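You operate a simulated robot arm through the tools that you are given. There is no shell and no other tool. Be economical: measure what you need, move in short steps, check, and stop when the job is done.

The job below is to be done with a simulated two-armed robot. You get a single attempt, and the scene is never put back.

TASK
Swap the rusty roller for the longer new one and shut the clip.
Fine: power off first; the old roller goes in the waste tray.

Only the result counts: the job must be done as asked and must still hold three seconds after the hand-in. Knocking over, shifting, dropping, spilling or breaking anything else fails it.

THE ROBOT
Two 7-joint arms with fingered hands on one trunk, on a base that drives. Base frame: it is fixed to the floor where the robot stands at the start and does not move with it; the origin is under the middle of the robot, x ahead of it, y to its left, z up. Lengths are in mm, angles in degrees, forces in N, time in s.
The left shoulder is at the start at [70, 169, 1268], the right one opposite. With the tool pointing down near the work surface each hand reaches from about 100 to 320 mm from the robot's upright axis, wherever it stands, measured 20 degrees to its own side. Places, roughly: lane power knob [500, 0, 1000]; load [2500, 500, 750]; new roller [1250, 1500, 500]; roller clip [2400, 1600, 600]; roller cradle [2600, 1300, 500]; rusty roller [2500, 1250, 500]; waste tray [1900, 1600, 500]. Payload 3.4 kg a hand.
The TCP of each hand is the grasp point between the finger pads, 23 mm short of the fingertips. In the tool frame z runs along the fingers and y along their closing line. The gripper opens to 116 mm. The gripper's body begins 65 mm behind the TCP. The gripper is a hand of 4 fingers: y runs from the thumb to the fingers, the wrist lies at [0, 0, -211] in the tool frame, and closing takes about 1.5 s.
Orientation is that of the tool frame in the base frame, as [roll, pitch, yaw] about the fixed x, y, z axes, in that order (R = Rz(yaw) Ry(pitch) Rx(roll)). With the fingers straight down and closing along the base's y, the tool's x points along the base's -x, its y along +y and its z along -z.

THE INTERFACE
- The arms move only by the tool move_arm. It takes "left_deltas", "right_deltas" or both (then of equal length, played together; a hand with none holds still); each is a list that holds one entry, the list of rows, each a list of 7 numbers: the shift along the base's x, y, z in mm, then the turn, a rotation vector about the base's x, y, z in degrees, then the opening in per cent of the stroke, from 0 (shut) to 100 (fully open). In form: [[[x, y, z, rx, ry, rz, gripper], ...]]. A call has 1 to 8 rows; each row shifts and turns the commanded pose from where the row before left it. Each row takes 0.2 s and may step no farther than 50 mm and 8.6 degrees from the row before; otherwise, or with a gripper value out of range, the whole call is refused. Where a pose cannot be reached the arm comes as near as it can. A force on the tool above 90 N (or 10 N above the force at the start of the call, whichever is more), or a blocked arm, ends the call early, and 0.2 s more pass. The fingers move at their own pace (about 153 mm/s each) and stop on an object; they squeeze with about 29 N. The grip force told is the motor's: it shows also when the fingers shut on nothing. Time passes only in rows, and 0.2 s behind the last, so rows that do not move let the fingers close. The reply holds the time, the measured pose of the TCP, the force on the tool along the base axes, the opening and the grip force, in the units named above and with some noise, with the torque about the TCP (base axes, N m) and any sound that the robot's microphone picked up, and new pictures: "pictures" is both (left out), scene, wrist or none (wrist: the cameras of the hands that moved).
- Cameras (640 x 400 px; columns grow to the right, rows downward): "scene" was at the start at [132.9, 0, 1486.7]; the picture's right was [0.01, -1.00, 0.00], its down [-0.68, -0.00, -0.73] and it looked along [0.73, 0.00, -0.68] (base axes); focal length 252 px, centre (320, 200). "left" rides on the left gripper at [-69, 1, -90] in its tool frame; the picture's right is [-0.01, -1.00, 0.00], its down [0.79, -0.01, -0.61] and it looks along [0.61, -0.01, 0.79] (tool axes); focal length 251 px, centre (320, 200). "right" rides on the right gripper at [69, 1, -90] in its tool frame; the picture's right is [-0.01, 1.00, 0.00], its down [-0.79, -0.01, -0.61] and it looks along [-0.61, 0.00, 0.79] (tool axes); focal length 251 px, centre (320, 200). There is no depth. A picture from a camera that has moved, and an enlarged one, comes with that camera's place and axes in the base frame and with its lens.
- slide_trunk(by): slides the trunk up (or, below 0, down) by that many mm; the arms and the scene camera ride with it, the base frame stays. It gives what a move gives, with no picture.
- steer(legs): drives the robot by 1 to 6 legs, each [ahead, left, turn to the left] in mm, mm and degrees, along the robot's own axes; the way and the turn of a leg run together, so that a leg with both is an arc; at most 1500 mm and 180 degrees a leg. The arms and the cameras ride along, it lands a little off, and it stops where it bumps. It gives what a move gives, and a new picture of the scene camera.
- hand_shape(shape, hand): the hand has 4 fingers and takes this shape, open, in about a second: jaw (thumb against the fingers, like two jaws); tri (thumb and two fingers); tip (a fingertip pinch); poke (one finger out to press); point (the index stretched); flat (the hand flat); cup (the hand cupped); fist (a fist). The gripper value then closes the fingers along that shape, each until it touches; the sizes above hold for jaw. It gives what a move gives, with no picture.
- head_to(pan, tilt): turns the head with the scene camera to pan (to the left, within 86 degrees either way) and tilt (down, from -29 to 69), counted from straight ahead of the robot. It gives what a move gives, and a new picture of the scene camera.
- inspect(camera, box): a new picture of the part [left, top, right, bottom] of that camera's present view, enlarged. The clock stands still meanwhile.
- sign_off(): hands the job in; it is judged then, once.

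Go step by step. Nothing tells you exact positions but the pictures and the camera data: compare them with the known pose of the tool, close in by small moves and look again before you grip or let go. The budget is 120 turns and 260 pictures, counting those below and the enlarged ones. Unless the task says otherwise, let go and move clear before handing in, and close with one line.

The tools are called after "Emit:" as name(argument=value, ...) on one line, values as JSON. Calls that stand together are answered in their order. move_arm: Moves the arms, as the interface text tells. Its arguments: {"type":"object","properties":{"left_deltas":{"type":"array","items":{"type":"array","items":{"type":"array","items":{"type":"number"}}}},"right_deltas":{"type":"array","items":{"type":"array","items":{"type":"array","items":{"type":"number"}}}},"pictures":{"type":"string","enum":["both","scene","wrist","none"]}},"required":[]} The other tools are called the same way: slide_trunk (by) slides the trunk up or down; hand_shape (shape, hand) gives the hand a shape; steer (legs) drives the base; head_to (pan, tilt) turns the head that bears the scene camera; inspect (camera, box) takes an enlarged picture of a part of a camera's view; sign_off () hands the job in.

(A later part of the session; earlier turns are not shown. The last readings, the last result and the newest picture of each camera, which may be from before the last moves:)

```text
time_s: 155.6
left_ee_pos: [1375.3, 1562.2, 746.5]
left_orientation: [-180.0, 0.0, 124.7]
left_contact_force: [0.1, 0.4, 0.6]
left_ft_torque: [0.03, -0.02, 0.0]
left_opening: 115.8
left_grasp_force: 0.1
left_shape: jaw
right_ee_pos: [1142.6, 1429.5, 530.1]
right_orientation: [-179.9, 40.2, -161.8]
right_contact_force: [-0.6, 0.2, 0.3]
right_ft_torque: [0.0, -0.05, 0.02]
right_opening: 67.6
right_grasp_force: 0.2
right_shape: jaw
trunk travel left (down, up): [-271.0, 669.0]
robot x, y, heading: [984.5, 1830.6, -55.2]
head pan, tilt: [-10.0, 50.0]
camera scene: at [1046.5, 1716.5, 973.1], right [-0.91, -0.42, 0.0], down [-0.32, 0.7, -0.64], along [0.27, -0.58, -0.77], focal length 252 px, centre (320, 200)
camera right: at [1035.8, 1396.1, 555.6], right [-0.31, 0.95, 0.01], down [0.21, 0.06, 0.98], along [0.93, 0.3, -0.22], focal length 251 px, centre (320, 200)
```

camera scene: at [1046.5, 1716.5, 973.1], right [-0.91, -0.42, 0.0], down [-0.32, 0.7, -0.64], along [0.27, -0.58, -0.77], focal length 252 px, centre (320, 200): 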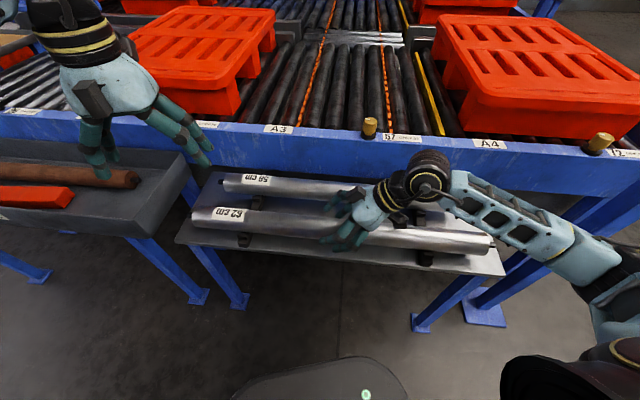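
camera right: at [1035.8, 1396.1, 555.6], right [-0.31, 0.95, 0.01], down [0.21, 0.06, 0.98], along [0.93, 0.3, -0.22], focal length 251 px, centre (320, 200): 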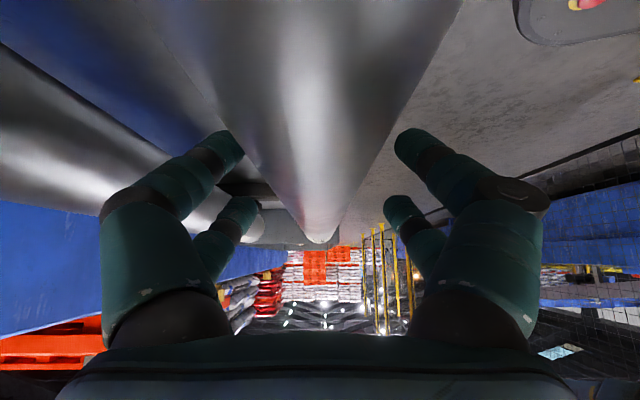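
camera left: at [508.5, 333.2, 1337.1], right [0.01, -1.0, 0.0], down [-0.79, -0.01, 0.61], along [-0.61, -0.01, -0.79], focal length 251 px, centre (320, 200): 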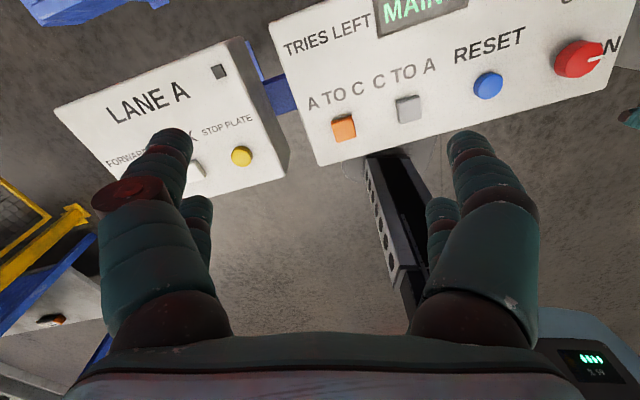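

By the picture the tool point is just at the axis height. I'll go 6 mm deeper for a firmer hold and close.

Emit:
move_arm(right_deltas=[[[0, 0, -7, 0, 0, 0, 58], [0, 0, 0, 0, 0, 0, 30], [0, 0, 0, 0, 0, 0, 0], [0, 0, 0, 0, 0, 0, 0], [0, 0, 0, 0, 0, 0, 0], [0, 0, 0, 0, 0, 0, 0], [0, 0, 0, 0, 0, 0, 0]]], pictures="wrist")

```text
time_s: 157.2
left_ee_pos: [1374.9, 1561.5, 746.0]
left_orientation: [-180.0, -0.1, 124.7]
left_contact_force: [-0.9, 0.1, -0.6]
left_ft_torque: [0.01, 0.02, 0.0]
left_opening: 115.7
left_grasp_force: 0.0
left_shape: jaw
right_ee_pos: [1142.2, 1427.2, 524.5]
right_orientation: [-180.0, 40.2, -161.7]
right_contact_force: [3.0, 0.0, 0.7]
right_ft_torque: [0.12, -0.38, 0.08]
right_opening: 37.7
right_grasp_force: 28.9
right_shape: jaw
trunk travel left (down, up): [-271.0, 669.0]
robot x, y, heading: [980.6, 1830.2, -55.4]
head pan, tilt: [-10.0, 50.0]
camera right: at [1036.4, 1396.0, 549.2], right [-0.31, 0.95, 0.01], down [0.21, 0.06, 0.98], along [0.93, 0.3, -0.22], focal length 251 px, centre (320, 200)
```

right: 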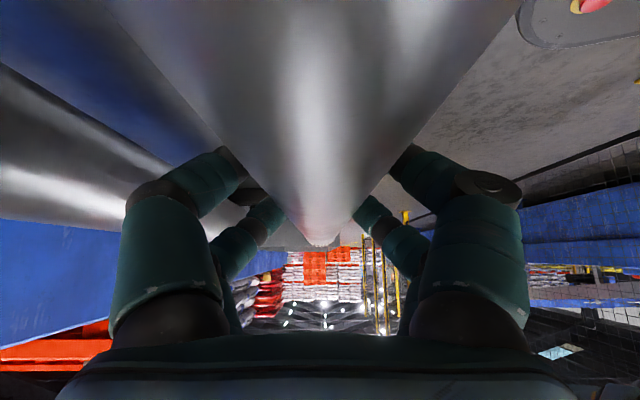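

Both finger pairs hold it. I'll lift 25 mm and check that it stays level.

Emit:
move_arm(right_deltas=[[[0, 0, 8, 0, 0, 0, 0], [0, 0, 8, 0, 0, 0, 0], [0, 0, 10, 0, 0, 0, 0], [0, 0, 0, 0, 0, 0, 0]]], pictures="both")

```text
time_s: 158.2
left_ee_pos: [1374.6, 1561.6, 746.1]
left_orientation: [179.9, 0.0, 124.6]
left_contact_force: [-0.6, 0.8, -0.3]
left_ft_torque: [0.04, 0.03, 0.0]
left_opening: 115.9
left_grasp_force: 0.0
left_shape: jaw
right_ee_pos: [1142.7, 1428.9, 549.8]
right_orientation: [-180.0, 40.2, -161.9]
right_contact_force: [0.5, -0.4, -5.0]
right_ft_torque: [0.02, 0.05, -0.02]
right_opening: 36.9
right_grasp_force: 28.8
right_shape: jaw
trunk travel left (down, up): [-271.0, 669.0]
robot x, y, heading: [987.8, 1825.8, -55.2]
head pan, tilt: [-10.0, 50.0]
camera scene: at [1046.7, 1716.0, 973.0], right [-0.91, -0.42, 0.0], down [-0.32, 0.7, -0.64], along [0.27, -0.58, -0.77], focal length 252 px, centre (320, 200)
camera right: at [1035.9, 1396.1, 574.8], right [-0.31, 0.95, 0.01], down [0.21, 0.06, 0.98], along [0.93, 0.3, -0.22], focal length 251 px, centre (320, 200)
```

scene: 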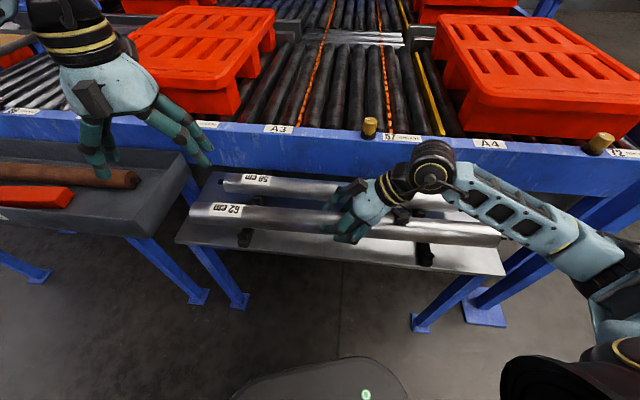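
right: 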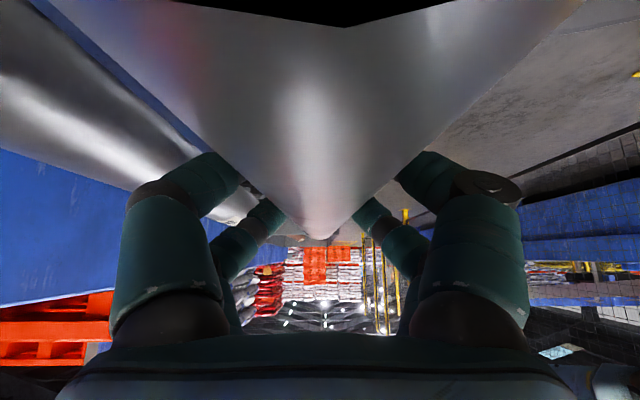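

It hangs level on about 5 N. I'll raise the trunk, then turn left along the aisle with it.

Emit:
slide_trunk(by=190)

Emit:
steer(legs=[[-60, 0, 0], [0, 0, 73]])

Emit:
head_to(pan=-15, tilt=50)

```text
time_s: 160.3
left_ee_pos: [1375.2, 1560.8, 935.7]
left_orientation: [180.0, 0.0, 124.7]
left_contact_force: [0.5, 0.0, -0.7]
left_ft_torque: [-0.01, 0.01, -0.04]
left_opening: 115.6
left_grasp_force: 0.0
left_shape: jaw
right_ee_pos: [1142.2, 1428.7, 739.7]
right_orientation: [180.0, 40.3, -161.8]
right_contact_force: [0.3, 0.6, -4.7]
right_ft_torque: [-0.02, 0.07, -0.01]
right_opening: 37.0
right_grasp_force: 29.3
right_shape: jaw
trunk travel left (down, up): [-461.0, 479.0]
robot x, y, heading: [984.7, 1826.6, -55.3]
head pan, tilt: [-10.0, 50.0]
```

```text
time_s: 164.4
left_ee_pos: [1324.5, 2167.6, 935.4]
left_orientation: [-180.0, 0.0, -162.9]
left_contact_force: [-0.2, -0.2, 0.3]
left_ft_torque: [-0.01, -0.03, -0.01]
left_opening: 116.0
left_grasp_force: 0.0
left_shape: jaw
right_ee_pos: [1380.3, 1905.8, 738.8]
right_orientation: [-180.0, 40.2, -89.4]
right_contact_force: [0.6, 0.1, -5.0]
right_ft_torque: [-0.01, -0.01, -0.02]
right_opening: 36.9
right_grasp_force: 29.6
right_shape: jaw
trunk travel left (down, up): [-461.0, 479.0]
robot x, y, heading: [950.0, 1874.4, 17.4]
head pan, tilt: [-10.0, 50.0]
camera scene: at [1076.7, 1901.1, 1163.0], right [0.13, -0.99, 0.0], down [-0.76, -0.1, -0.64], along [0.64, 0.08, -0.77], focal length 252 px, centre (320, 200)
```

scene: 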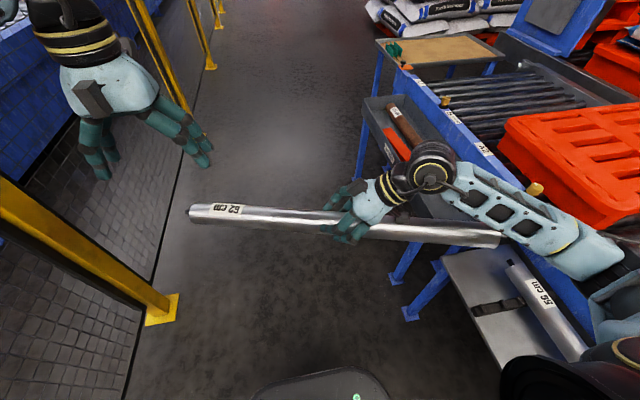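

```text
time_s: 165.1
left_ee_pos: [1324.0, 2168.5, 935.7]
left_orientation: [-180.0, 0.0, -162.8]
left_contact_force: [0.4, -0.5, -0.6]
left_ft_torque: [0.01, 0.01, 0.02]
left_opening: 116.0
left_grasp_force: 0.0
left_shape: jaw
right_ee_pos: [1379.3, 1905.5, 739.0]
right_orientation: [-180.0, 40.3, -89.4]
right_contact_force: [0.5, -0.9, -5.3]
right_ft_torque: [0.0, -0.01, 0.02]
right_opening: 37.0
right_grasp_force: 29.2
right_shape: jaw
trunk travel left (down, up): [-461.0, 479.0]
robot x, y, heading: [949.7, 1874.2, 17.2]
head pan, tilt: [-15.0, 50.0]
camera scene: at [1077.3, 1894.3, 1163.0], right [0.04, -1.0, 0.0], down [-0.77, -0.03, -0.64], along [0.64, 0.02, -0.77], focal length 252 px, centre (320, 200)
```

scene: 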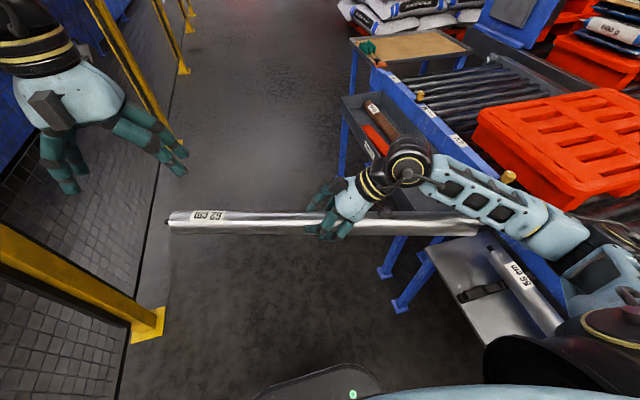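

The roller is held level. I'll now swing the hand forward so the roller points ahead of the robot, as it must for the cradle.

Emit:
move_arm(right_deltas=[[[20, -3, 8, 0, 0, -8.4, 0], [20, -3, 8, 0, 0, -8.4, 0], [20, -3, 8, 0, 0, -8.4, 0], [20, -3, 8, 0, 0, -8.4, 0], [20, -3, 8, 0, 0, -8.4, 0]]], pictures="scene")

Emit:
move_arm(right_deltas=[[[14, -2, 8, 0, 0, -8.4, 0], [14, -2, 8, 0, 0, -8.4, 0], [13, -2, 6, 0, 0, -8.4, 0], [13, -2, 6, 0, 0, -8.4, 0], [0, 0, 0, 0, 0, 0, 0]]], pictures="both")

```text
time_s: 166.3
left_ee_pos: [1323.1, 2167.5, 934.7]
left_orientation: [-180.0, 0.0, -162.8]
left_contact_force: [0.2, 0.6, -0.8]
left_ft_torque: [0.02, -0.02, -0.01]
left_opening: 116.0
left_grasp_force: 0.1
left_shape: jaw
right_ee_pos: [1482.0, 1891.6, 778.7]
right_orientation: [-179.9, 40.1, -131.6]
right_contact_force: [-0.6, 0.7, -4.9]
right_ft_torque: [0.01, 0.03, -0.03]
right_opening: 36.9
right_grasp_force: 28.3
right_shape: jaw
trunk travel left (down, up): [-461.0, 479.0]
robot x, y, heading: [950.9, 1874.9, 17.2]
head pan, tilt: [-15.0, 50.0]
camera scene: at [1077.7, 1894.6, 1163.0], right [0.04, -1.0, 0.0], down [-0.77, -0.03, -0.64], along [0.64, 0.02, -0.77], focal length 252 px, centre (320, 200)
```

scene: 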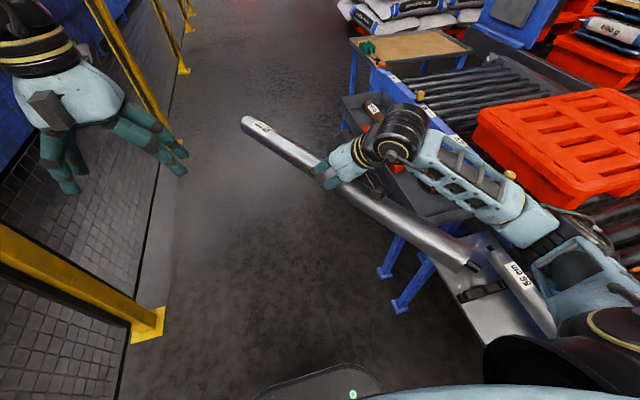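

```text
time_s: 167.5
left_ee_pos: [1323.6, 2166.9, 936.7]
left_orientation: [180.0, -0.1, -162.7]
left_contact_force: [-0.5, -0.2, 0.0]
left_ft_torque: [0.02, 0.02, 0.01]
left_opening: 115.9
left_grasp_force: 0.0
left_shape: jaw
right_ee_pos: [1534.9, 1882.0, 808.2]
right_orientation: [180.0, 40.1, -165.1]
right_contact_force: [0.2, -1.1, -5.9]
right_ft_torque: [-0.03, 0.0, -0.02]
right_opening: 36.4
right_grasp_force: 28.9
right_shape: jaw
trunk travel left (down, up): [-461.0, 479.0]
robot x, y, heading: [950.3, 1878.1, 17.4]
head pan, tilt: [-15.0, 50.0]
camera scene: at [1077.4, 1894.0, 1163.0], right [0.04, -1.0, 0.0], down [-0.77, -0.03, -0.64], along [0.64, 0.02, -0.77], focal length 252 px, centre (320, 200)
camera right: at [1426.2, 1854.7, 832.9], right [-0.25, 0.97, 0.01], down [0.21, 0.05, 0.98], along [0.94, 0.25, -0.22], focal length 251 px, centre (320, 200)
```

scene: 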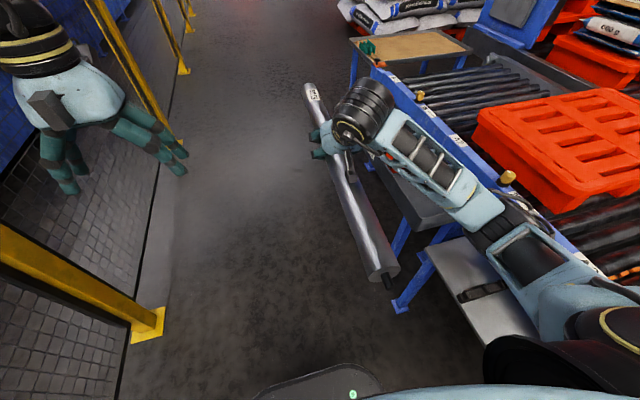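
right: 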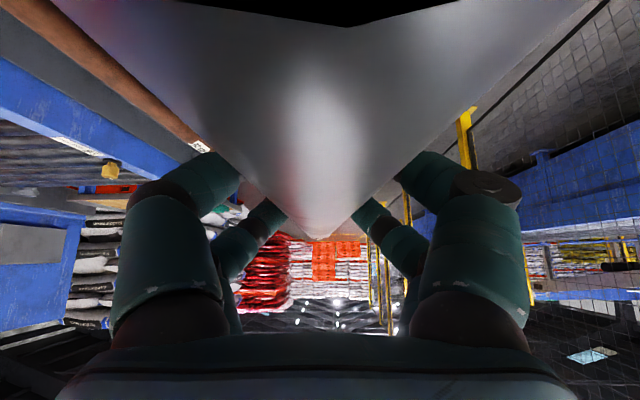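

All good. I'll carry the roller up the aisle and turn to face the cradle, as before.

Emit:
steer(legs=[[1470, -45, 0], [0, 0, -87.4]])

Emit:
head_to(pan=-10, tilt=50)

```text
time_s: 178.4
left_ee_pos: [2650.8, 1903.8, 936.1]
left_orientation: [180.0, 0.1, 109.7]
left_contact_force: [0.4, -0.1, -0.5]
left_ft_torque: [0.02, -0.02, -0.01]
left_opening: 115.8
left_grasp_force: 0.1
left_shape: jaw
right_ee_pos: [2373.9, 1682.5, 808.0]
right_orientation: [180.0, 40.1, 107.5]
right_contact_force: [-1.0, 0.7, -5.4]
right_ft_torque: [0.02, 0.02, 0.0]
right_opening: 36.5
right_grasp_force: 28.8
right_shape: jaw
trunk travel left (down, up): [-461.0, 479.0]
robot x, y, heading: [2345.6, 2263.8, -70.1]
head pan, tilt: [-15.0, 50.0]
camera scene: at [2366.7, 2138.2, 1163.0], right [-1.0, -0.08, 0.0], down [-0.06, 0.76, -0.64], along [0.05, -0.64, -0.77], focal length 252 px, centre (320, 200)
```

scene: 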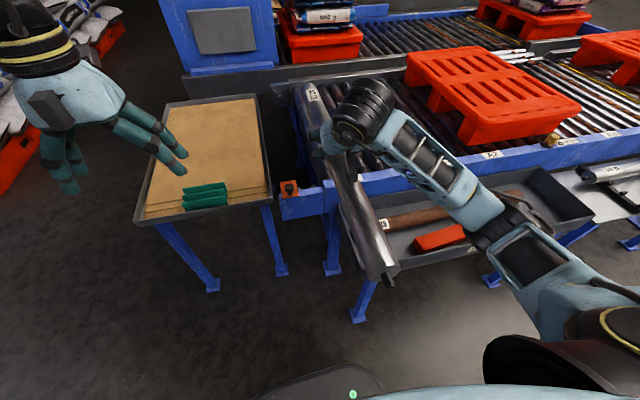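

```text
time_s: 179.0
left_ee_pos: [2650.4, 1904.2, 935.4]
left_orientation: [-180.0, 0.0, 109.7]
left_contact_force: [0.1, 0.9, 0.1]
left_ft_torque: [0.0, -0.01, 0.0]
left_opening: 116.1
left_grasp_force: 0.1
left_shape: jaw
right_ee_pos: [2373.9, 1681.9, 806.1]
right_orientation: [-180.0, 40.1, 107.5]
right_contact_force: [0.2, 0.2, -4.6]
right_ft_torque: [-0.01, -0.02, 0.01]
right_opening: 36.7
right_grasp_force: 28.9
right_shape: jaw
trunk travel left (down, up): [-461.0, 479.0]
robot x, y, heading: [2344.2, 2266.6, -70.1]
head pan, tilt: [-10.0, 50.0]
camera scene: at [2373.4, 2139.0, 1163.0], right [-0.99, -0.17, 0.0], down [-0.13, 0.76, -0.64], along [0.11, -0.63, -0.77], focal length 252 px, centre (320, 200)
```

scene: 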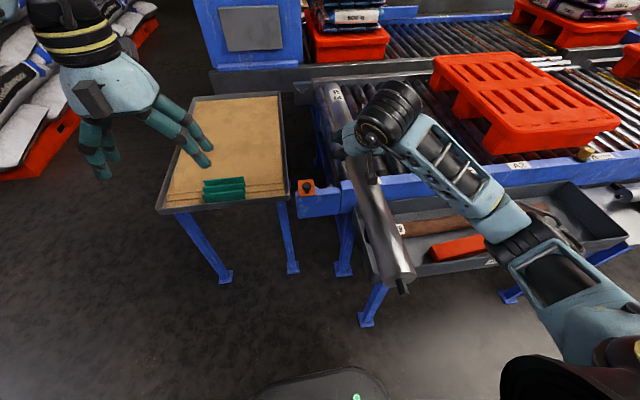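

I'll drive in to the cradle with the roller held high over it.

Emit:
steer(legs=[[397, 38, 0]])

Emit:
head_to(pan=-15, tilt=52)

```text
time_s: 181.5
left_ee_pos: [2827.5, 1545.5, 934.4]
left_orientation: [-180.0, 0.0, 110.3]
left_contact_force: [-0.1, -0.3, 0.3]
left_ft_torque: [0.02, 0.02, -0.01]
left_opening: 115.8
left_grasp_force: 0.0
left_shape: jaw
right_ee_pos: [2553.3, 1320.8, 806.8]
right_orientation: [-180.0, 40.2, 108.3]
right_contact_force: [0.0, 0.9, -4.1]
right_ft_torque: [0.04, -0.02, 0.0]
right_opening: 36.4
right_grasp_force: 28.8
right_shape: jaw
trunk travel left (down, up): [-461.0, 479.0]
robot x, y, heading: [2518.5, 1901.3, -69.5]
head pan, tilt: [-10.0, 50.0]
camera scene: at [2547.9, 1777.0, 1162.9], right [-0.98, -0.18, 0.0], down [-0.14, 0.75, -0.64], along [0.11, -0.63, -0.77], focal length 252 px, centre (320, 200)
```

scene: 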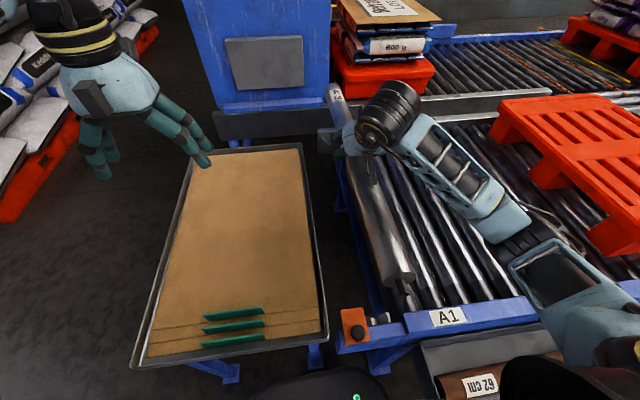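

```text
time_s: 182.2
left_ee_pos: [2827.8, 1546.2, 934.6]
left_orientation: [-180.0, 0.0, 110.3]
left_contact_force: [-1.0, 0.9, -0.3]
left_ft_torque: [0.01, 0.03, 0.0]
left_opening: 116.0
left_grasp_force: 0.0
left_shape: jaw
right_ee_pos: [2553.0, 1322.2, 807.3]
right_orientation: [-180.0, 40.1, 108.2]
right_contact_force: [0.1, -0.3, -5.0]
right_ft_torque: [0.01, 0.0, 0.02]
right_opening: 36.6
right_grasp_force: 28.9
right_shape: jaw
trunk travel left (down, up): [-461.0, 479.0]
robot x, y, heading: [2516.0, 1899.9, -69.9]
head pan, tilt: [-15.0, 52.0]
camera scene: at [2540.8, 1778.5, 1160.4], right [-1.0, -0.09, 0.0], down [-0.07, 0.79, -0.62], along [0.06, -0.61, -0.79], focal length 252 px, centre (320, 200)
```

scene: 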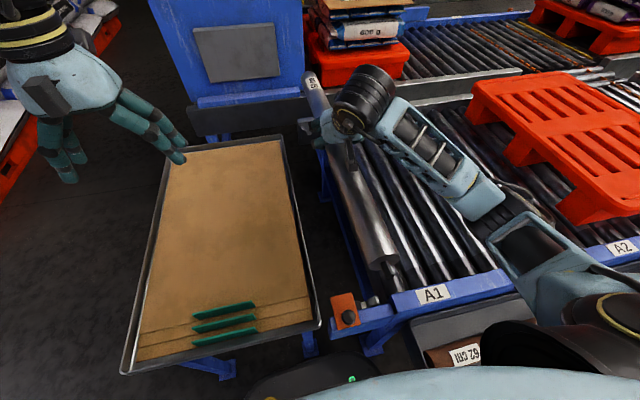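

The roller hangs over the cradle. I'll zoom on the near end and its slot.

Emit:
inspect(camera="scene", box=[310, 230, 430, 340])

Emit:
inspect(camera="scene", box=[280, 60, 380, 160])

```text
3.64 times, centred on (370, 285) of scene
camera zoom: at [2540.8, 1778.5, 1160.4], right [-1.0, -0.09, 0.0], down [-0.07, 0.79, -0.62], along [0.06, -0.61, -0.79], focal length 918 px, centre (138, -109)
```

zoom: 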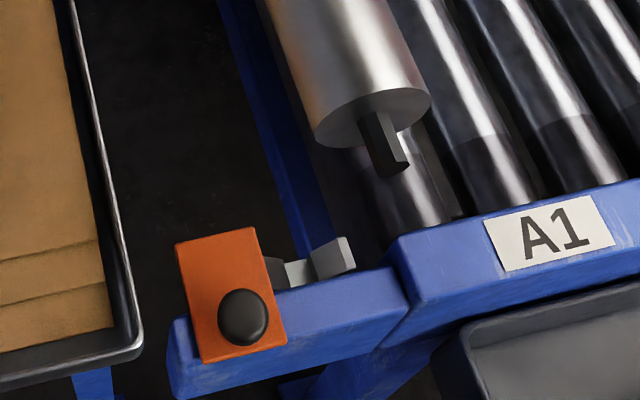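

```text
4.00 times, centred on (330, 110) of scene
camera zoom: at [2540.8, 1778.5, 1160.4], right [-1.0, -0.09, 0.0], down [-0.07, 0.79, -0.62], along [0.06, -0.61, -0.79], focal length 1010 px, centre (280, 560)
```

zoom: 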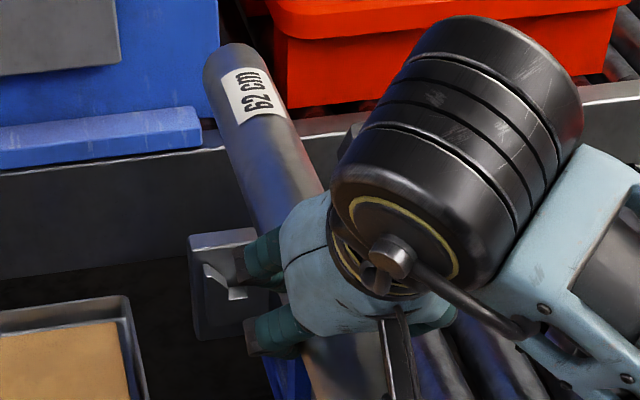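

Near slot is at about [2458, 1610] and the far one about [2666, 1001]. I'll lower the trunk 150 mm, centre the hand at [2554, 1311] and compare again.

Emit:
slide_trunk(by=-140)

Emit:
move_arm(right_deltas=[[[1, -5, 0, 0, 0, 0, 0], [1, -5, 0, 0, 0, 0, 0], [0, 0, 0, 0, 0, 0, 0]]], pictures="wrist")

Emit:
inspect(camera="scene", box=[300, 200, 460, 360])

Emit:
inspect(camera="scene", box=[250, 40, 400, 160])

```text
time_s: 183.9
left_ee_pos: [2827.1, 1545.5, 796.4]
left_orientation: [-180.0, -0.1, 110.2]
left_contact_force: [-1.0, -0.3, 0.4]
left_ft_torque: [0.02, 0.0, 0.0]
left_opening: 116.0
left_grasp_force: 0.0
left_shape: jaw
right_ee_pos: [2553.6, 1321.6, 667.5]
right_orientation: [-179.9, 40.1, 108.2]
right_contact_force: [1.2, 0.0, -4.9]
right_ft_torque: [0.02, -0.03, 0.0]
right_opening: 36.7
right_grasp_force: 28.4
right_shape: jaw
trunk travel left (down, up): [-321.0, 619.0]
robot x, y, heading: [2515.1, 1899.4, -69.6]
head pan, tilt: [-15.0, 52.0]
```

```text
time_s: 184.7
left_ee_pos: [2827.0, 1546.3, 794.2]
left_orientation: [-180.0, 0.0, 110.3]
left_contact_force: [0.2, -1.2, 0.1]
left_ft_torque: [-0.01, 0.02, 0.01]
left_opening: 116.0
left_grasp_force: 0.1
left_shape: jaw
right_ee_pos: [2555.8, 1310.9, 667.3]
right_orientation: [180.0, 40.1, 108.2]
right_contact_force: [-0.2, 0.5, -4.1]
right_ft_torque: [0.01, -0.01, 0.02]
right_opening: 36.6
right_grasp_force: 28.5
right_shape: jaw
trunk travel left (down, up): [-321.0, 619.0]
robot x, y, heading: [2516.7, 1902.6, -69.4]
head pan, tilt: [-15.0, 52.0]
camera right: at [2520.5, 1416.6, 693.0], right [0.95, 0.31, 0.01], down [0.06, -0.21, 0.98], along [0.3, -0.93, -0.22], focal length 251 px, centre (320, 200)
```

right: 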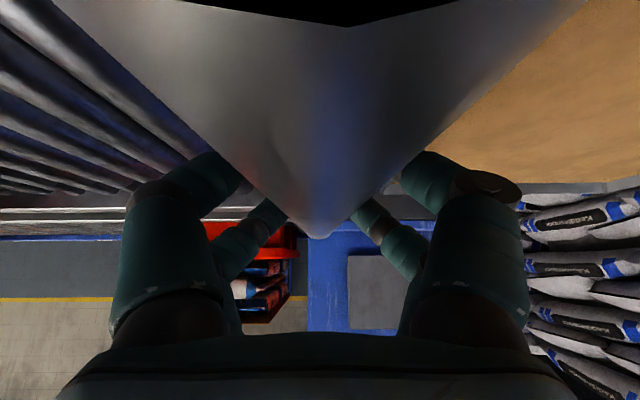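

```text
2.50 times, centred on (380, 280) of scene
camera zoom: at [2540.8, 1778.5, 1020.3], right [-1.0, -0.09, 0.0], down [-0.07, 0.79, -0.61], along [0.06, -0.61, -0.79], focal length 631 px, centre (170, 0)
```

zoom: 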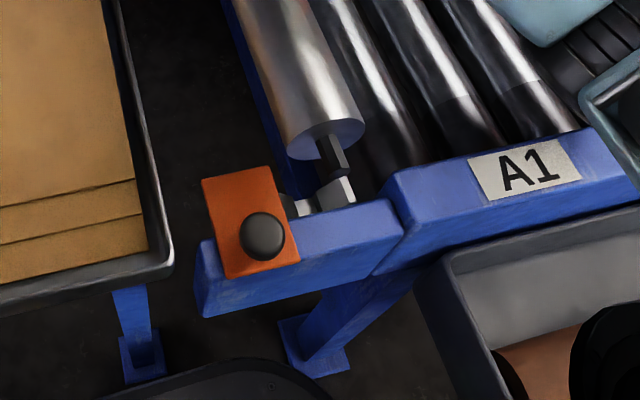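

```text
3.33 times, centred on (325, 100) of scene
camera zoom: at [2540.8, 1778.5, 1020.3], right [-1.0, -0.09, 0.0], down [-0.07, 0.79, -0.61], along [0.06, -0.61, -0.79], focal length 842 px, centre (303, 533)
```

zoom: 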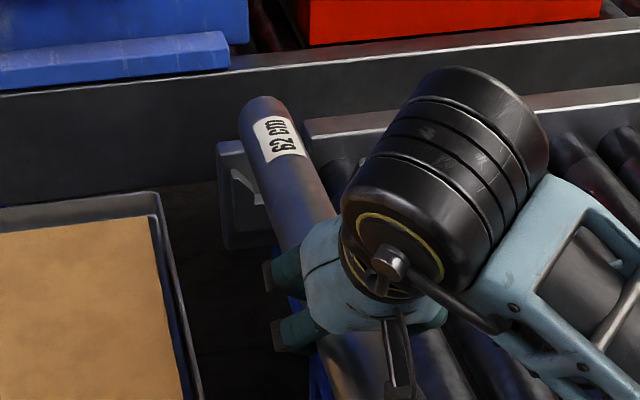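

Alignment is close: shaft tip within about 3 mm of the slot line. I'll make a small tilt correction (far end up 1.6°) and lower to just above the slots.

Emit:
move_arm(right_deltas=[[[0, 0, 0, -1.5, -0.5, 0.4, 0], [0, 0, -20, 0, 0, 0, 0], [0, 0, -20, 0, 0, 0, 0], [0, 0, 0, 0, 0, 0, 0]]], pictures="none")

Emit:
inspect(camera="scene", box=[320, 230, 420, 310])

Emit:
inspect(camera="scene", box=[260, 50, 360, 130])

```text
time_s: 185.7
left_ee_pos: [2840.1, 1547.5, 797.6]
left_orientation: [-179.1, 0.2, 111.5]
left_contact_force: [0.4, 1.1, 0.0]
left_ft_torque: [-0.04, 0.0, 0.02]
left_opening: 115.9
left_grasp_force: 0.0
left_shape: jaw
right_ee_pos: [2568.7, 1300.5, 642.5]
right_orientation: [-178.3, 42.9, 110.5]
right_contact_force: [0.2, 0.0, -5.8]
right_ft_torque: [-0.03, 0.02, -0.01]
right_opening: 36.6
right_grasp_force: 28.4
right_shape: jaw
trunk travel left (down, up): [-321.0, 619.0]
robot x, y, heading: [2514.6, 1891.4, -68.6]
head pan, tilt: [-15.0, 52.0]
```

```text
5.00 times, centred on (370, 270) of scene
camera zoom: at [2552.3, 1776.0, 1024.5], right [-0.99, -0.11, 0.01], down [-0.1, 0.78, -0.62], along [0.06, -0.62, -0.79], focal length 1262 px, centre (70, -150)
```

zoom: 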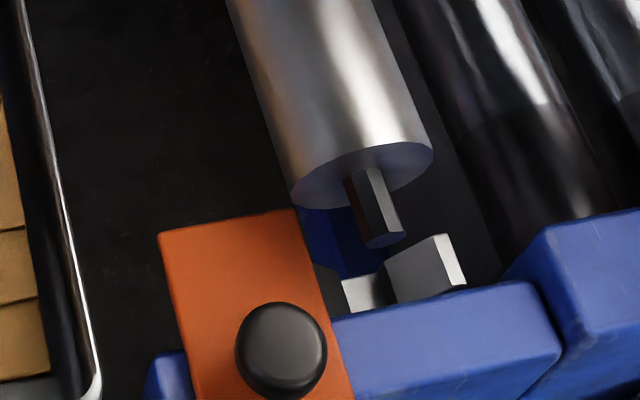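

```text
5.00 times, centred on (310, 90) of scene
camera zoom: at [2552.3, 1776.0, 1024.5], right [-0.99, -0.11, 0.01], down [-0.1, 0.78, -0.62], along [0.06, -0.62, -0.79], focal length 1262 px, centre (370, 750)
```

zoom: 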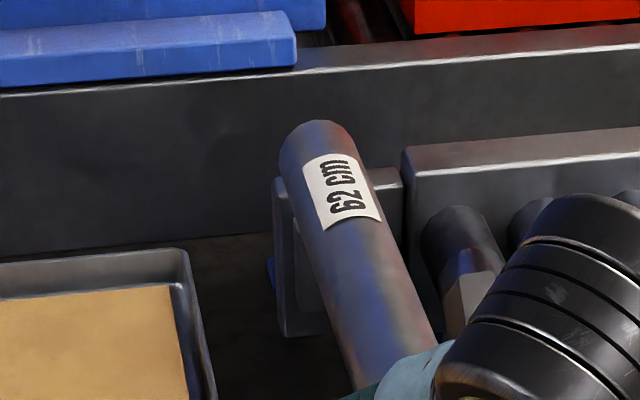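

The robot is tilting again, so the arm touches something. I'll raise the hand back and look toward the right elbow.

Emit:
move_arm(right_deltas=[[[0, 0, 20, 0, 0, 0, 0], [0, 0, 20, 0, 0, 0, 0], [0, 0, 0, 0, 0, 0, 0]]], pictures="none")

Emit:
head_to(pan=-50, tilt=40)

Emit:
inspect(camera="left", box=[0, 0, 640, 400])

```text
time_s: 186.5
left_ee_pos: [2827.2, 1553.8, 797.6]
left_orientation: [-179.6, 0.5, 110.1]
left_contact_force: [0.1, -1.3, -0.3]
left_ft_torque: [0.0, 0.01, -0.03]
left_opening: 115.7
left_grasp_force: 0.1
left_shape: jaw
right_ee_pos: [2552.9, 1317.1, 673.7]
right_orientation: [-179.3, 42.4, 108.6]
right_contact_force: [0.0, -0.7, -5.1]
right_ft_torque: [-0.03, -0.02, 0.03]
right_opening: 36.6
right_grasp_force: 29.3
right_shape: jaw
trunk travel left (down, up): [-321.0, 619.0]
robot x, y, heading: [2519.7, 1907.7, -70.0]
head pan, tilt: [-15.0, 52.0]
```

```text
time_s: 187.5
left_ee_pos: [2827.9, 1553.6, 798.2]
left_orientation: [-179.7, 0.6, 110.3]
left_contact_force: [-0.6, -0.5, 0.4]
left_ft_torque: [0.0, 0.02, 0.0]
left_opening: 116.2
left_grasp_force: 0.0
left_shape: jaw
right_ee_pos: [2556.2, 1317.1, 673.4]
right_orientation: [-179.5, 42.2, 108.8]
right_contact_force: [-0.9, 0.2, -4.9]
right_ft_torque: [0.06, -0.01, 0.03]
right_opening: 36.4
right_grasp_force: 29.2
right_shape: jaw
trunk travel left (down, up): [-321.0, 619.0]
robot x, y, heading: [2516.0, 1902.2, -69.8]
head pan, tilt: [-50.0, 40.0]
camera scene: at [2493.3, 1790.4, 1038.3], right [-0.87, 0.49, 0.0], down [0.32, 0.55, -0.77], along [-0.38, -0.67, -0.64], focal length 252 px, centre (320, 200)
```

scene: 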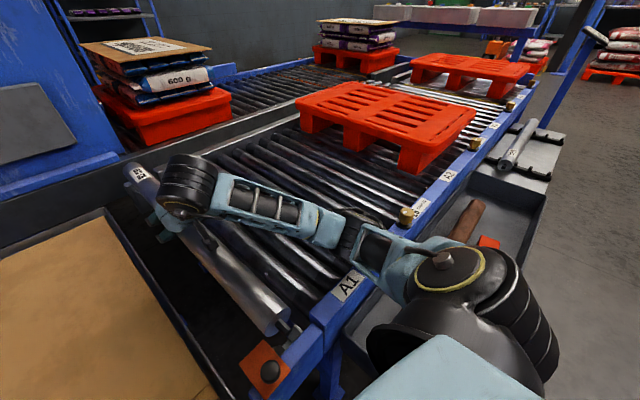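

```text
1.00 times, centred on (320, 200) of left (not enlarged: the box is as wide or as high as the picture)
camera zoom: at [2853.0, 1491.7, 889.7], right [-0.93, -0.36, 0.01], down [-0.28, 0.75, 0.6], along [-0.22, 0.56, -0.8], focal length 251 px, centre (320, 200)
```

zoom: 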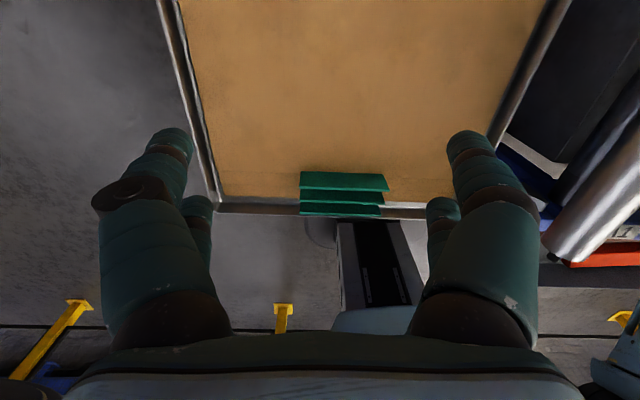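

The elbow is now in a low configuration, pressing near the lane edge. I'll raise the trunk to free it and check that the robot levels out.

Emit:
slide_trunk(by=100)

Emit:
head_to(pan=-55, tilt=45)

```text
time_s: 188.8
left_ee_pos: [2826.4, 1545.3, 895.1]
left_orientation: [180.0, 0.0, 110.3]
left_contact_force: [-0.4, -1.3, -0.1]
left_ft_torque: [0.02, 0.02, -0.01]
left_opening: 116.0
left_grasp_force: 0.1
left_shape: jaw
right_ee_pos: [2555.6, 1311.1, 768.6]
right_orientation: [-180.0, 41.6, 108.6]
right_contact_force: [-0.2, -0.1, -4.8]
right_ft_torque: [0.03, 0.0, 0.01]
right_opening: 36.3
right_grasp_force: 28.5
right_shape: jaw
trunk travel left (down, up): [-421.0, 519.0]
robot x, y, heading: [2516.0, 1902.9, -69.8]
head pan, tilt: [-50.0, 40.0]
```

```text
time_s: 189.5
left_ee_pos: [2826.8, 1545.6, 895.7]
left_orientation: [-180.0, 0.0, 110.3]
left_contact_force: [0.1, -0.3, -0.1]
left_ft_torque: [0.01, 0.01, -0.03]
left_opening: 115.7
left_grasp_force: 0.0
left_shape: jaw
right_ee_pos: [2557.1, 1312.0, 767.0]
right_orientation: [-180.0, 41.7, 108.6]
right_contact_force: [0.5, 0.6, -5.3]
right_ft_torque: [0.0, -0.01, -0.01]
right_opening: 36.6
right_grasp_force: 29.2
right_shape: jaw
trunk travel left (down, up): [-421.0, 519.0]
robot x, y, heading: [2518.6, 1902.1, -69.7]
head pan, tilt: [-55.0, 45.0]
camera scene: at [2487.6, 1786.4, 1129.9], right [-0.82, 0.57, 0.0], down [0.4, 0.58, -0.71], along [-0.4, -0.58, -0.71], focal length 252 px, centre (320, 200)
```

scene: 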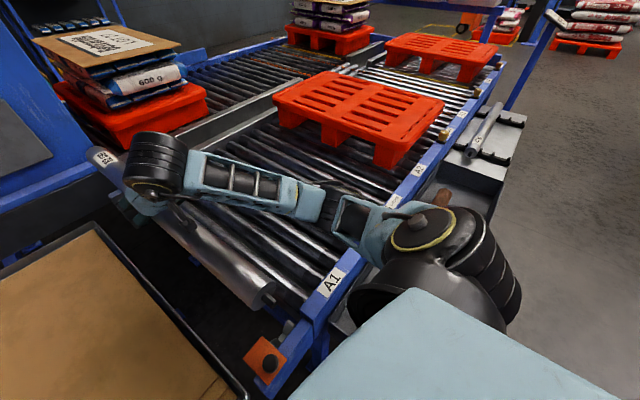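

Level again. The arm's elbow must come up, as it was when I lifted the old roller; I'll back into the aisle and retrace the arm's path to the earlier elbow-high posture.

Emit:
steer(legs=[[-390, 0, 0]])

Emit:
move_arm(right_deltas=[[[1.3, 13.1, -6, 0, 0, 8.4, 0], [1.3, 13.1, -6, 0, 0, 8.4, 0], [1.3, 14.1, -8, 0, 0, 8.4, 0], [1.3, 14.1, -8, 0, 0, 8.4, 0], [1.9, 20.1, -8, 0, 0, 8.4, 0], [1.9, 20.1, -8, 0, 0, 8.4, 0], [1.9, 20.1, -8, 0, 0, 8.4, 0], [1.9, 20.1, -8, 0, 0, 8.4, 0]]], pictures="none")

Emit:
move_arm(right_deltas=[[[1.9, 20.1, -8, 0, 0, 8.4, 0], [0, 0, 27, 0, 0, 0, 0], [0, 0, 27, 0, 0, 0, 0], [0, 0, 27, 0, 0, 0, 0], [0, 0, 26, 0, 0, 0, 0]]], pictures="scene")

```text
time_s: 191.9
left_ee_pos: [2691.4, 1914.7, 894.9]
left_orientation: [-179.9, -0.1, 110.3]
left_contact_force: [-0.6, 0.1, -0.1]
left_ft_torque: [-0.01, 0.03, 0.02]
left_opening: 115.9
left_grasp_force: 0.0
left_shape: jaw
right_ee_pos: [2420.0, 1679.6, 768.0]
right_orientation: [-180.0, 41.7, 108.6]
right_contact_force: [-0.6, 0.3, -5.4]
right_ft_torque: [0.02, -0.03, -0.03]
right_opening: 36.2
right_grasp_force: 29.3
right_shape: jaw
trunk travel left (down, up): [-421.0, 519.0]
robot x, y, heading: [2381.5, 2270.6, -69.4]
head pan, tilt: [-55.0, 45.0]
camera scene: at [2351.4, 2154.7, 1130.0], right [-0.82, 0.57, 0.0], down [0.4, 0.58, -0.71], along [-0.4, -0.58, -0.71], focal length 252 px, centre (320, 200)
```

scene: 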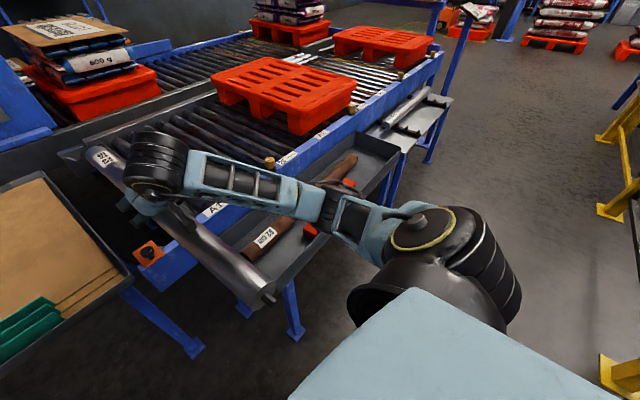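

```text
time_s: 193.7
left_ee_pos: [2690.6, 1913.9, 895.0]
left_orientation: [-180.0, 0.0, 110.3]
left_contact_force: [0.1, 0.3, -0.3]
left_ft_torque: [-0.02, 0.03, 0.0]
left_opening: 115.9
left_grasp_force: 0.1
left_shape: jaw
right_ee_pos: [2433.1, 1815.6, 705.5]
right_orientation: [-180.0, 41.7, 175.8]
right_contact_force: [0.6, -0.1, -5.2]
right_ft_torque: [-0.02, 0.04, 0.01]
right_opening: 36.4
right_grasp_force: 28.8
right_shape: jaw
trunk travel left (down, up): [-421.0, 519.0]
robot x, y, heading: [2380.0, 2267.9, -69.9]
head pan, tilt: [-55.0, 45.0]
```

```text
time_s: 194.9
left_ee_pos: [2690.6, 1914.7, 895.5]
left_orientation: [-180.0, 0.0, 110.3]
left_contact_force: [0.1, 1.4, 0.6]
left_ft_torque: [-0.05, 0.04, -0.01]
left_opening: 116.0
left_grasp_force: 0.1
left_shape: jaw
right_ee_pos: [2434.8, 1834.1, 807.1]
right_orientation: [-180.0, 41.7, -175.9]
right_contact_force: [0.2, 0.8, -5.7]
right_ft_torque: [-0.01, 0.02, -0.01]
right_opening: 36.3
right_grasp_force: 29.4
right_shape: jaw
trunk travel left (down, up): [-421.0, 519.0]
robot x, y, heading: [2379.8, 2270.4, -69.7]
head pan, tilt: [-55.0, 45.0]
camera scene: at [2351.7, 2154.5, 1129.9], right [-0.82, 0.57, 0.0], down [0.4, 0.58, -0.71], along [-0.4, -0.58, -0.71], focal length 252 px, centre (320, 200)
```

scene: 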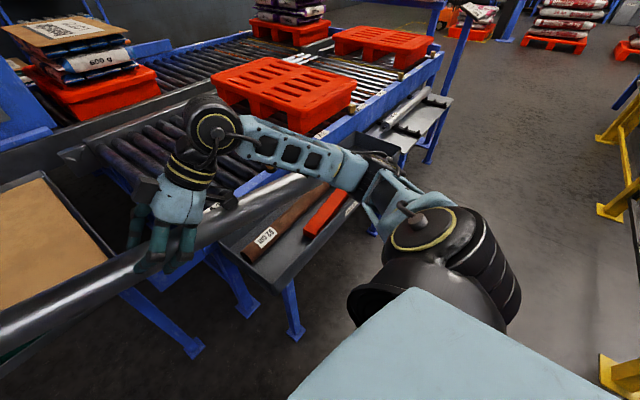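

Elbow is coming up. Continuing to retrace: hand to the right and turning back.

Emit:
move_arm(right_deltas=[[[-30, -13, 0, 0, 0, -7.5, 0], [-30, -13, 0, 0, 0, -7.5, 0], [-30, -13, 0, 0, 0, -7.5, 0], [-30, -13, 0, 0, 0, -7.5, 0], [-30, -13, 0, 0, 0, -7.5, 0], [-30, -13, 0, 0, 0, -7.5, 0], [-30, -13, 0, 0, 0, -7.5, 0], [-30, -13, 0, 0, 0, -7.5, 0]]], pictures="scene")

```text
time_s: 196.7
left_ee_pos: [2690.7, 1912.7, 895.6]
left_orientation: [179.9, 0.0, 110.3]
left_contact_force: [0.1, -1.3, -0.2]
left_ft_torque: [0.0, 0.0, 0.01]
left_opening: 115.7
left_grasp_force: 0.0
left_shape: jaw
right_ee_pos: [2193.2, 1730.0, 807.8]
right_orientation: [179.9, 41.7, 124.1]
right_contact_force: [-0.1, -0.8, -5.2]
right_ft_torque: [-0.02, 0.04, -0.02]
right_opening: 35.8
right_grasp_force: 28.7
right_shape: jaw
trunk travel left (down, up): [-421.0, 519.0]
robot x, y, heading: [2379.2, 2267.9, -69.6]
head pan, tilt: [-55.0, 45.0]
camera scene: at [2351.2, 2154.2, 1129.9], right [-0.82, 0.57, 0.0], down [0.4, 0.58, -0.71], along [-0.4, -0.58, -0.71], focal length 252 px, centre (320, 200)
```

scene: 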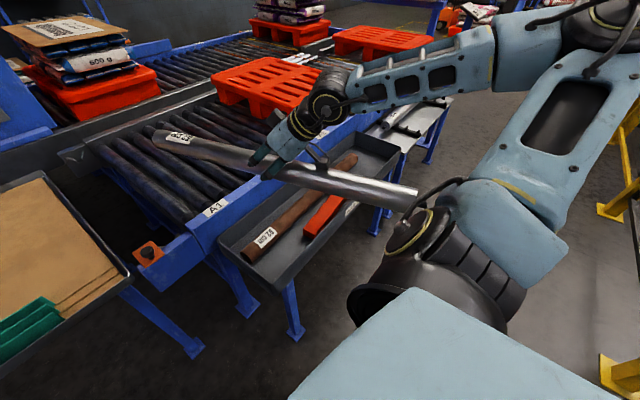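

The elbow is high again. Now straight to the insertion posture.

Emit:
move_arm(right_deltas=[[[32.6, -7.1, 0, 0, 0, -2.2, 0], [32.6, -7.1, 0, 0, 0, -2.2, 0], [32.6, -7.1, 0, 0, 0, -2.2, 0], [32.6, -7.1, 0, 0, 0, -2.2, 0], [32.6, -7.1, 0, 0, 0, -2.2, 0], [32.6, -7.1, 0, 0, 0, -2.2, 0], [32.6, -7.1, 0, 0, 0, -2.2, 0]]], pictures="none")

Emit:
steer(legs=[[390, -12, 0]])

```text
time_s: 198.3
left_ee_pos: [2692.0, 1912.8, 895.4]
left_orientation: [180.0, -0.1, 110.3]
left_contact_force: [-0.1, -0.2, 0.3]
left_ft_torque: [-0.02, 0.02, -0.04]
left_opening: 115.8
left_grasp_force: 0.1
left_shape: jaw
right_ee_pos: [2423.6, 1679.3, 807.4]
right_orientation: [180.0, 41.6, 108.7]
right_contact_force: [-0.1, 0.3, -4.9]
right_ft_torque: [0.01, 0.03, 0.01]
right_opening: 35.5
right_grasp_force: 28.7
right_shape: jaw
trunk travel left (down, up): [-421.0, 519.0]
robot x, y, heading: [2379.9, 2270.7, -69.5]
head pan, tilt: [-55.0, 45.0]
```

```text
time_s: 200.8
left_ee_pos: [2810.0, 1541.1, 894.4]
left_orientation: [-179.9, 0.0, 109.8]
left_contact_force: [0.0, -0.3, 0.2]
left_ft_torque: [0.02, -0.01, -0.01]
left_opening: 116.0
left_grasp_force: 0.1
left_shape: jaw
right_ee_pos: [2539.2, 1308.0, 808.5]
right_orientation: [-180.0, 41.5, 108.2]
right_contact_force: [0.3, -0.1, -5.4]
right_ft_torque: [-0.02, 0.02, 0.01]
right_opening: 35.5
right_grasp_force: 29.2
right_shape: jaw
trunk travel left (down, up): [-421.0, 519.0]
robot x, y, heading: [2502.4, 1898.2, -70.2]
head pan, tilt: [-55.0, 45.0]
camera scene: at [2472.8, 1784.0, 1129.9], right [-0.82, 0.58, 0.0], down [0.41, 0.58, -0.71], along [-0.41, -0.58, -0.71], focal length 252 px, centre (320, 200)
```

scene: 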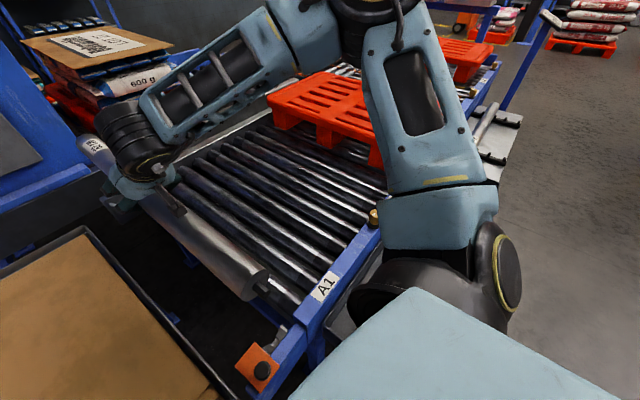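

Elbow high and clear. I'll centre the hand and lower the trunk to the same height as when I took the old roller.

Emit:
move_arm(right_deltas=[[[8, 1, 0, 0, 0, 0, 0], [8, 2, 0, 0, 0, 0, 0], [0, 0, 0, 0, 0, 0, 0]]], pictures="none")

Emit:
slide_trunk(by=-150)

Emit:
head_to(pan=-15, tilt=52)

Emit:
inspect(camera="scene", box=[310, 220, 430, 320])

Emit:
inspect(camera="right", box=[0, 0, 640, 400])

```text
time_s: 201.6
left_ee_pos: [2809.3, 1541.0, 895.3]
left_orientation: [180.0, 0.0, 109.8]
left_contact_force: [0.0, 0.0, 0.6]
left_ft_torque: [0.02, -0.01, 0.0]
left_opening: 116.1
left_grasp_force: 0.1
left_shape: jaw
right_ee_pos: [2555.6, 1311.1, 807.3]
right_orientation: [-179.8, 41.6, 108.3]
right_contact_force: [-0.2, 0.5, -5.3]
right_ft_torque: [0.01, -0.03, -0.02]
right_opening: 35.3
right_grasp_force: 28.7
right_shape: jaw
trunk travel left (down, up): [-421.0, 519.0]
robot x, y, heading: [2503.1, 1900.6, -70.3]
head pan, tilt: [-55.0, 45.0]
```

```text
time_s: 203.3
left_ee_pos: [2809.8, 1542.3, 745.7]
left_orientation: [180.0, -0.1, 109.8]
left_contact_force: [0.1, -0.5, -0.2]
left_ft_torque: [0.03, -0.02, -0.03]
left_opening: 115.7
left_grasp_force: 0.2
left_shape: jaw
right_ee_pos: [2556.2, 1312.5, 656.7]
right_orientation: [180.0, 41.7, 108.3]
right_contact_force: [0.2, -0.1, -4.7]
right_ft_torque: [0.01, 0.02, 0.0]
right_opening: 35.7
right_grasp_force: 28.9
right_shape: jaw
trunk travel left (down, up): [-271.0, 669.0]
robot x, y, heading: [2503.3, 1900.0, -70.0]
head pan, tilt: [-55.0, 45.0]
```

```text
time_s: 204.4
left_ee_pos: [2811.2, 1542.0, 745.5]
left_orientation: [180.0, 0.0, 109.8]
left_contact_force: [0.3, -0.1, 0.9]
left_ft_torque: [0.01, 0.02, 0.0]
left_opening: 115.8
left_grasp_force: 0.0
left_shape: jaw
right_ee_pos: [2555.5, 1312.3, 657.5]
right_orientation: [-179.9, 41.6, 108.3]
right_contact_force: [0.2, -0.4, -5.3]
right_ft_torque: [0.02, -0.01, 0.01]
right_opening: 35.5
right_grasp_force: 28.8
right_shape: jaw
trunk travel left (down, up): [-271.0, 669.0]
robot x, y, heading: [2501.8, 1900.2, -70.1]
head pan, tilt: [-15.0, 52.0]
camera scene: at [2525.7, 1776.3, 970.4], right [-1.0, -0.08, 0.0], down [-0.07, 0.79, -0.62], along [0.05, -0.61, -0.79], focal length 252 px, centre (320, 200)
```

scene: 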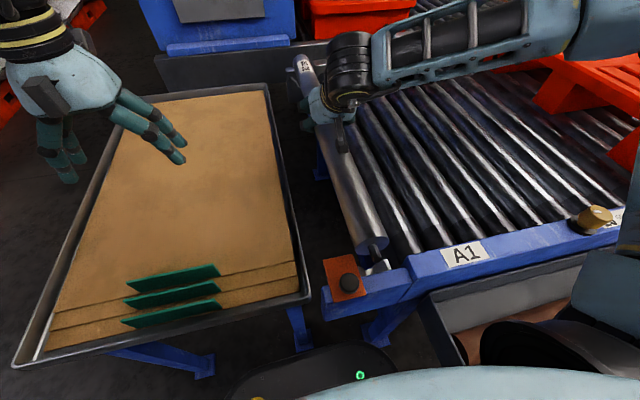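

```text
4.00 times, centred on (370, 270) of scene
camera zoom: at [2525.7, 1776.3, 970.4], right [-1.0, -0.08, 0.0], down [-0.07, 0.79, -0.62], along [0.05, -0.61, -0.79], focal length 1010 px, centre (120, -80)
```

zoom: 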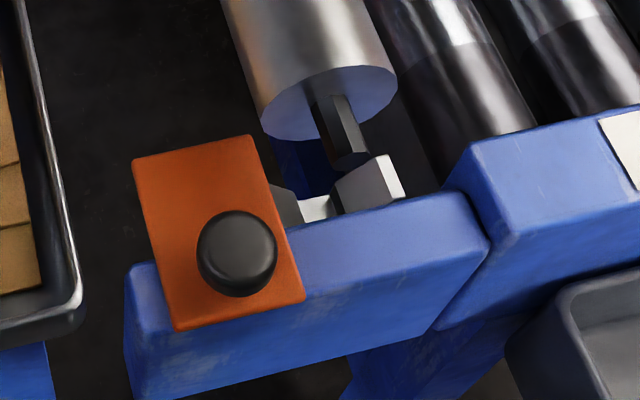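

```text
1.00 times, centred on (320, 200) of right (not enlarged: the box is as wide or as high as the picture)
camera zoom: at [2520.2, 1418.5, 680.4], right [0.95, 0.31, 0.01], down [0.05, -0.18, 0.98], along [0.3, -0.93, -0.19], focal length 251 px, centre (320, 200)
```

zoom: 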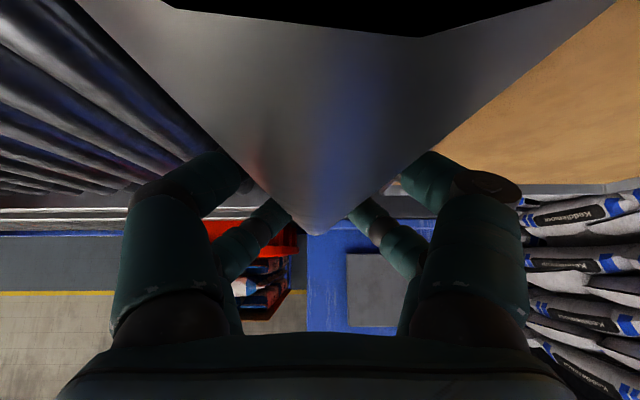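

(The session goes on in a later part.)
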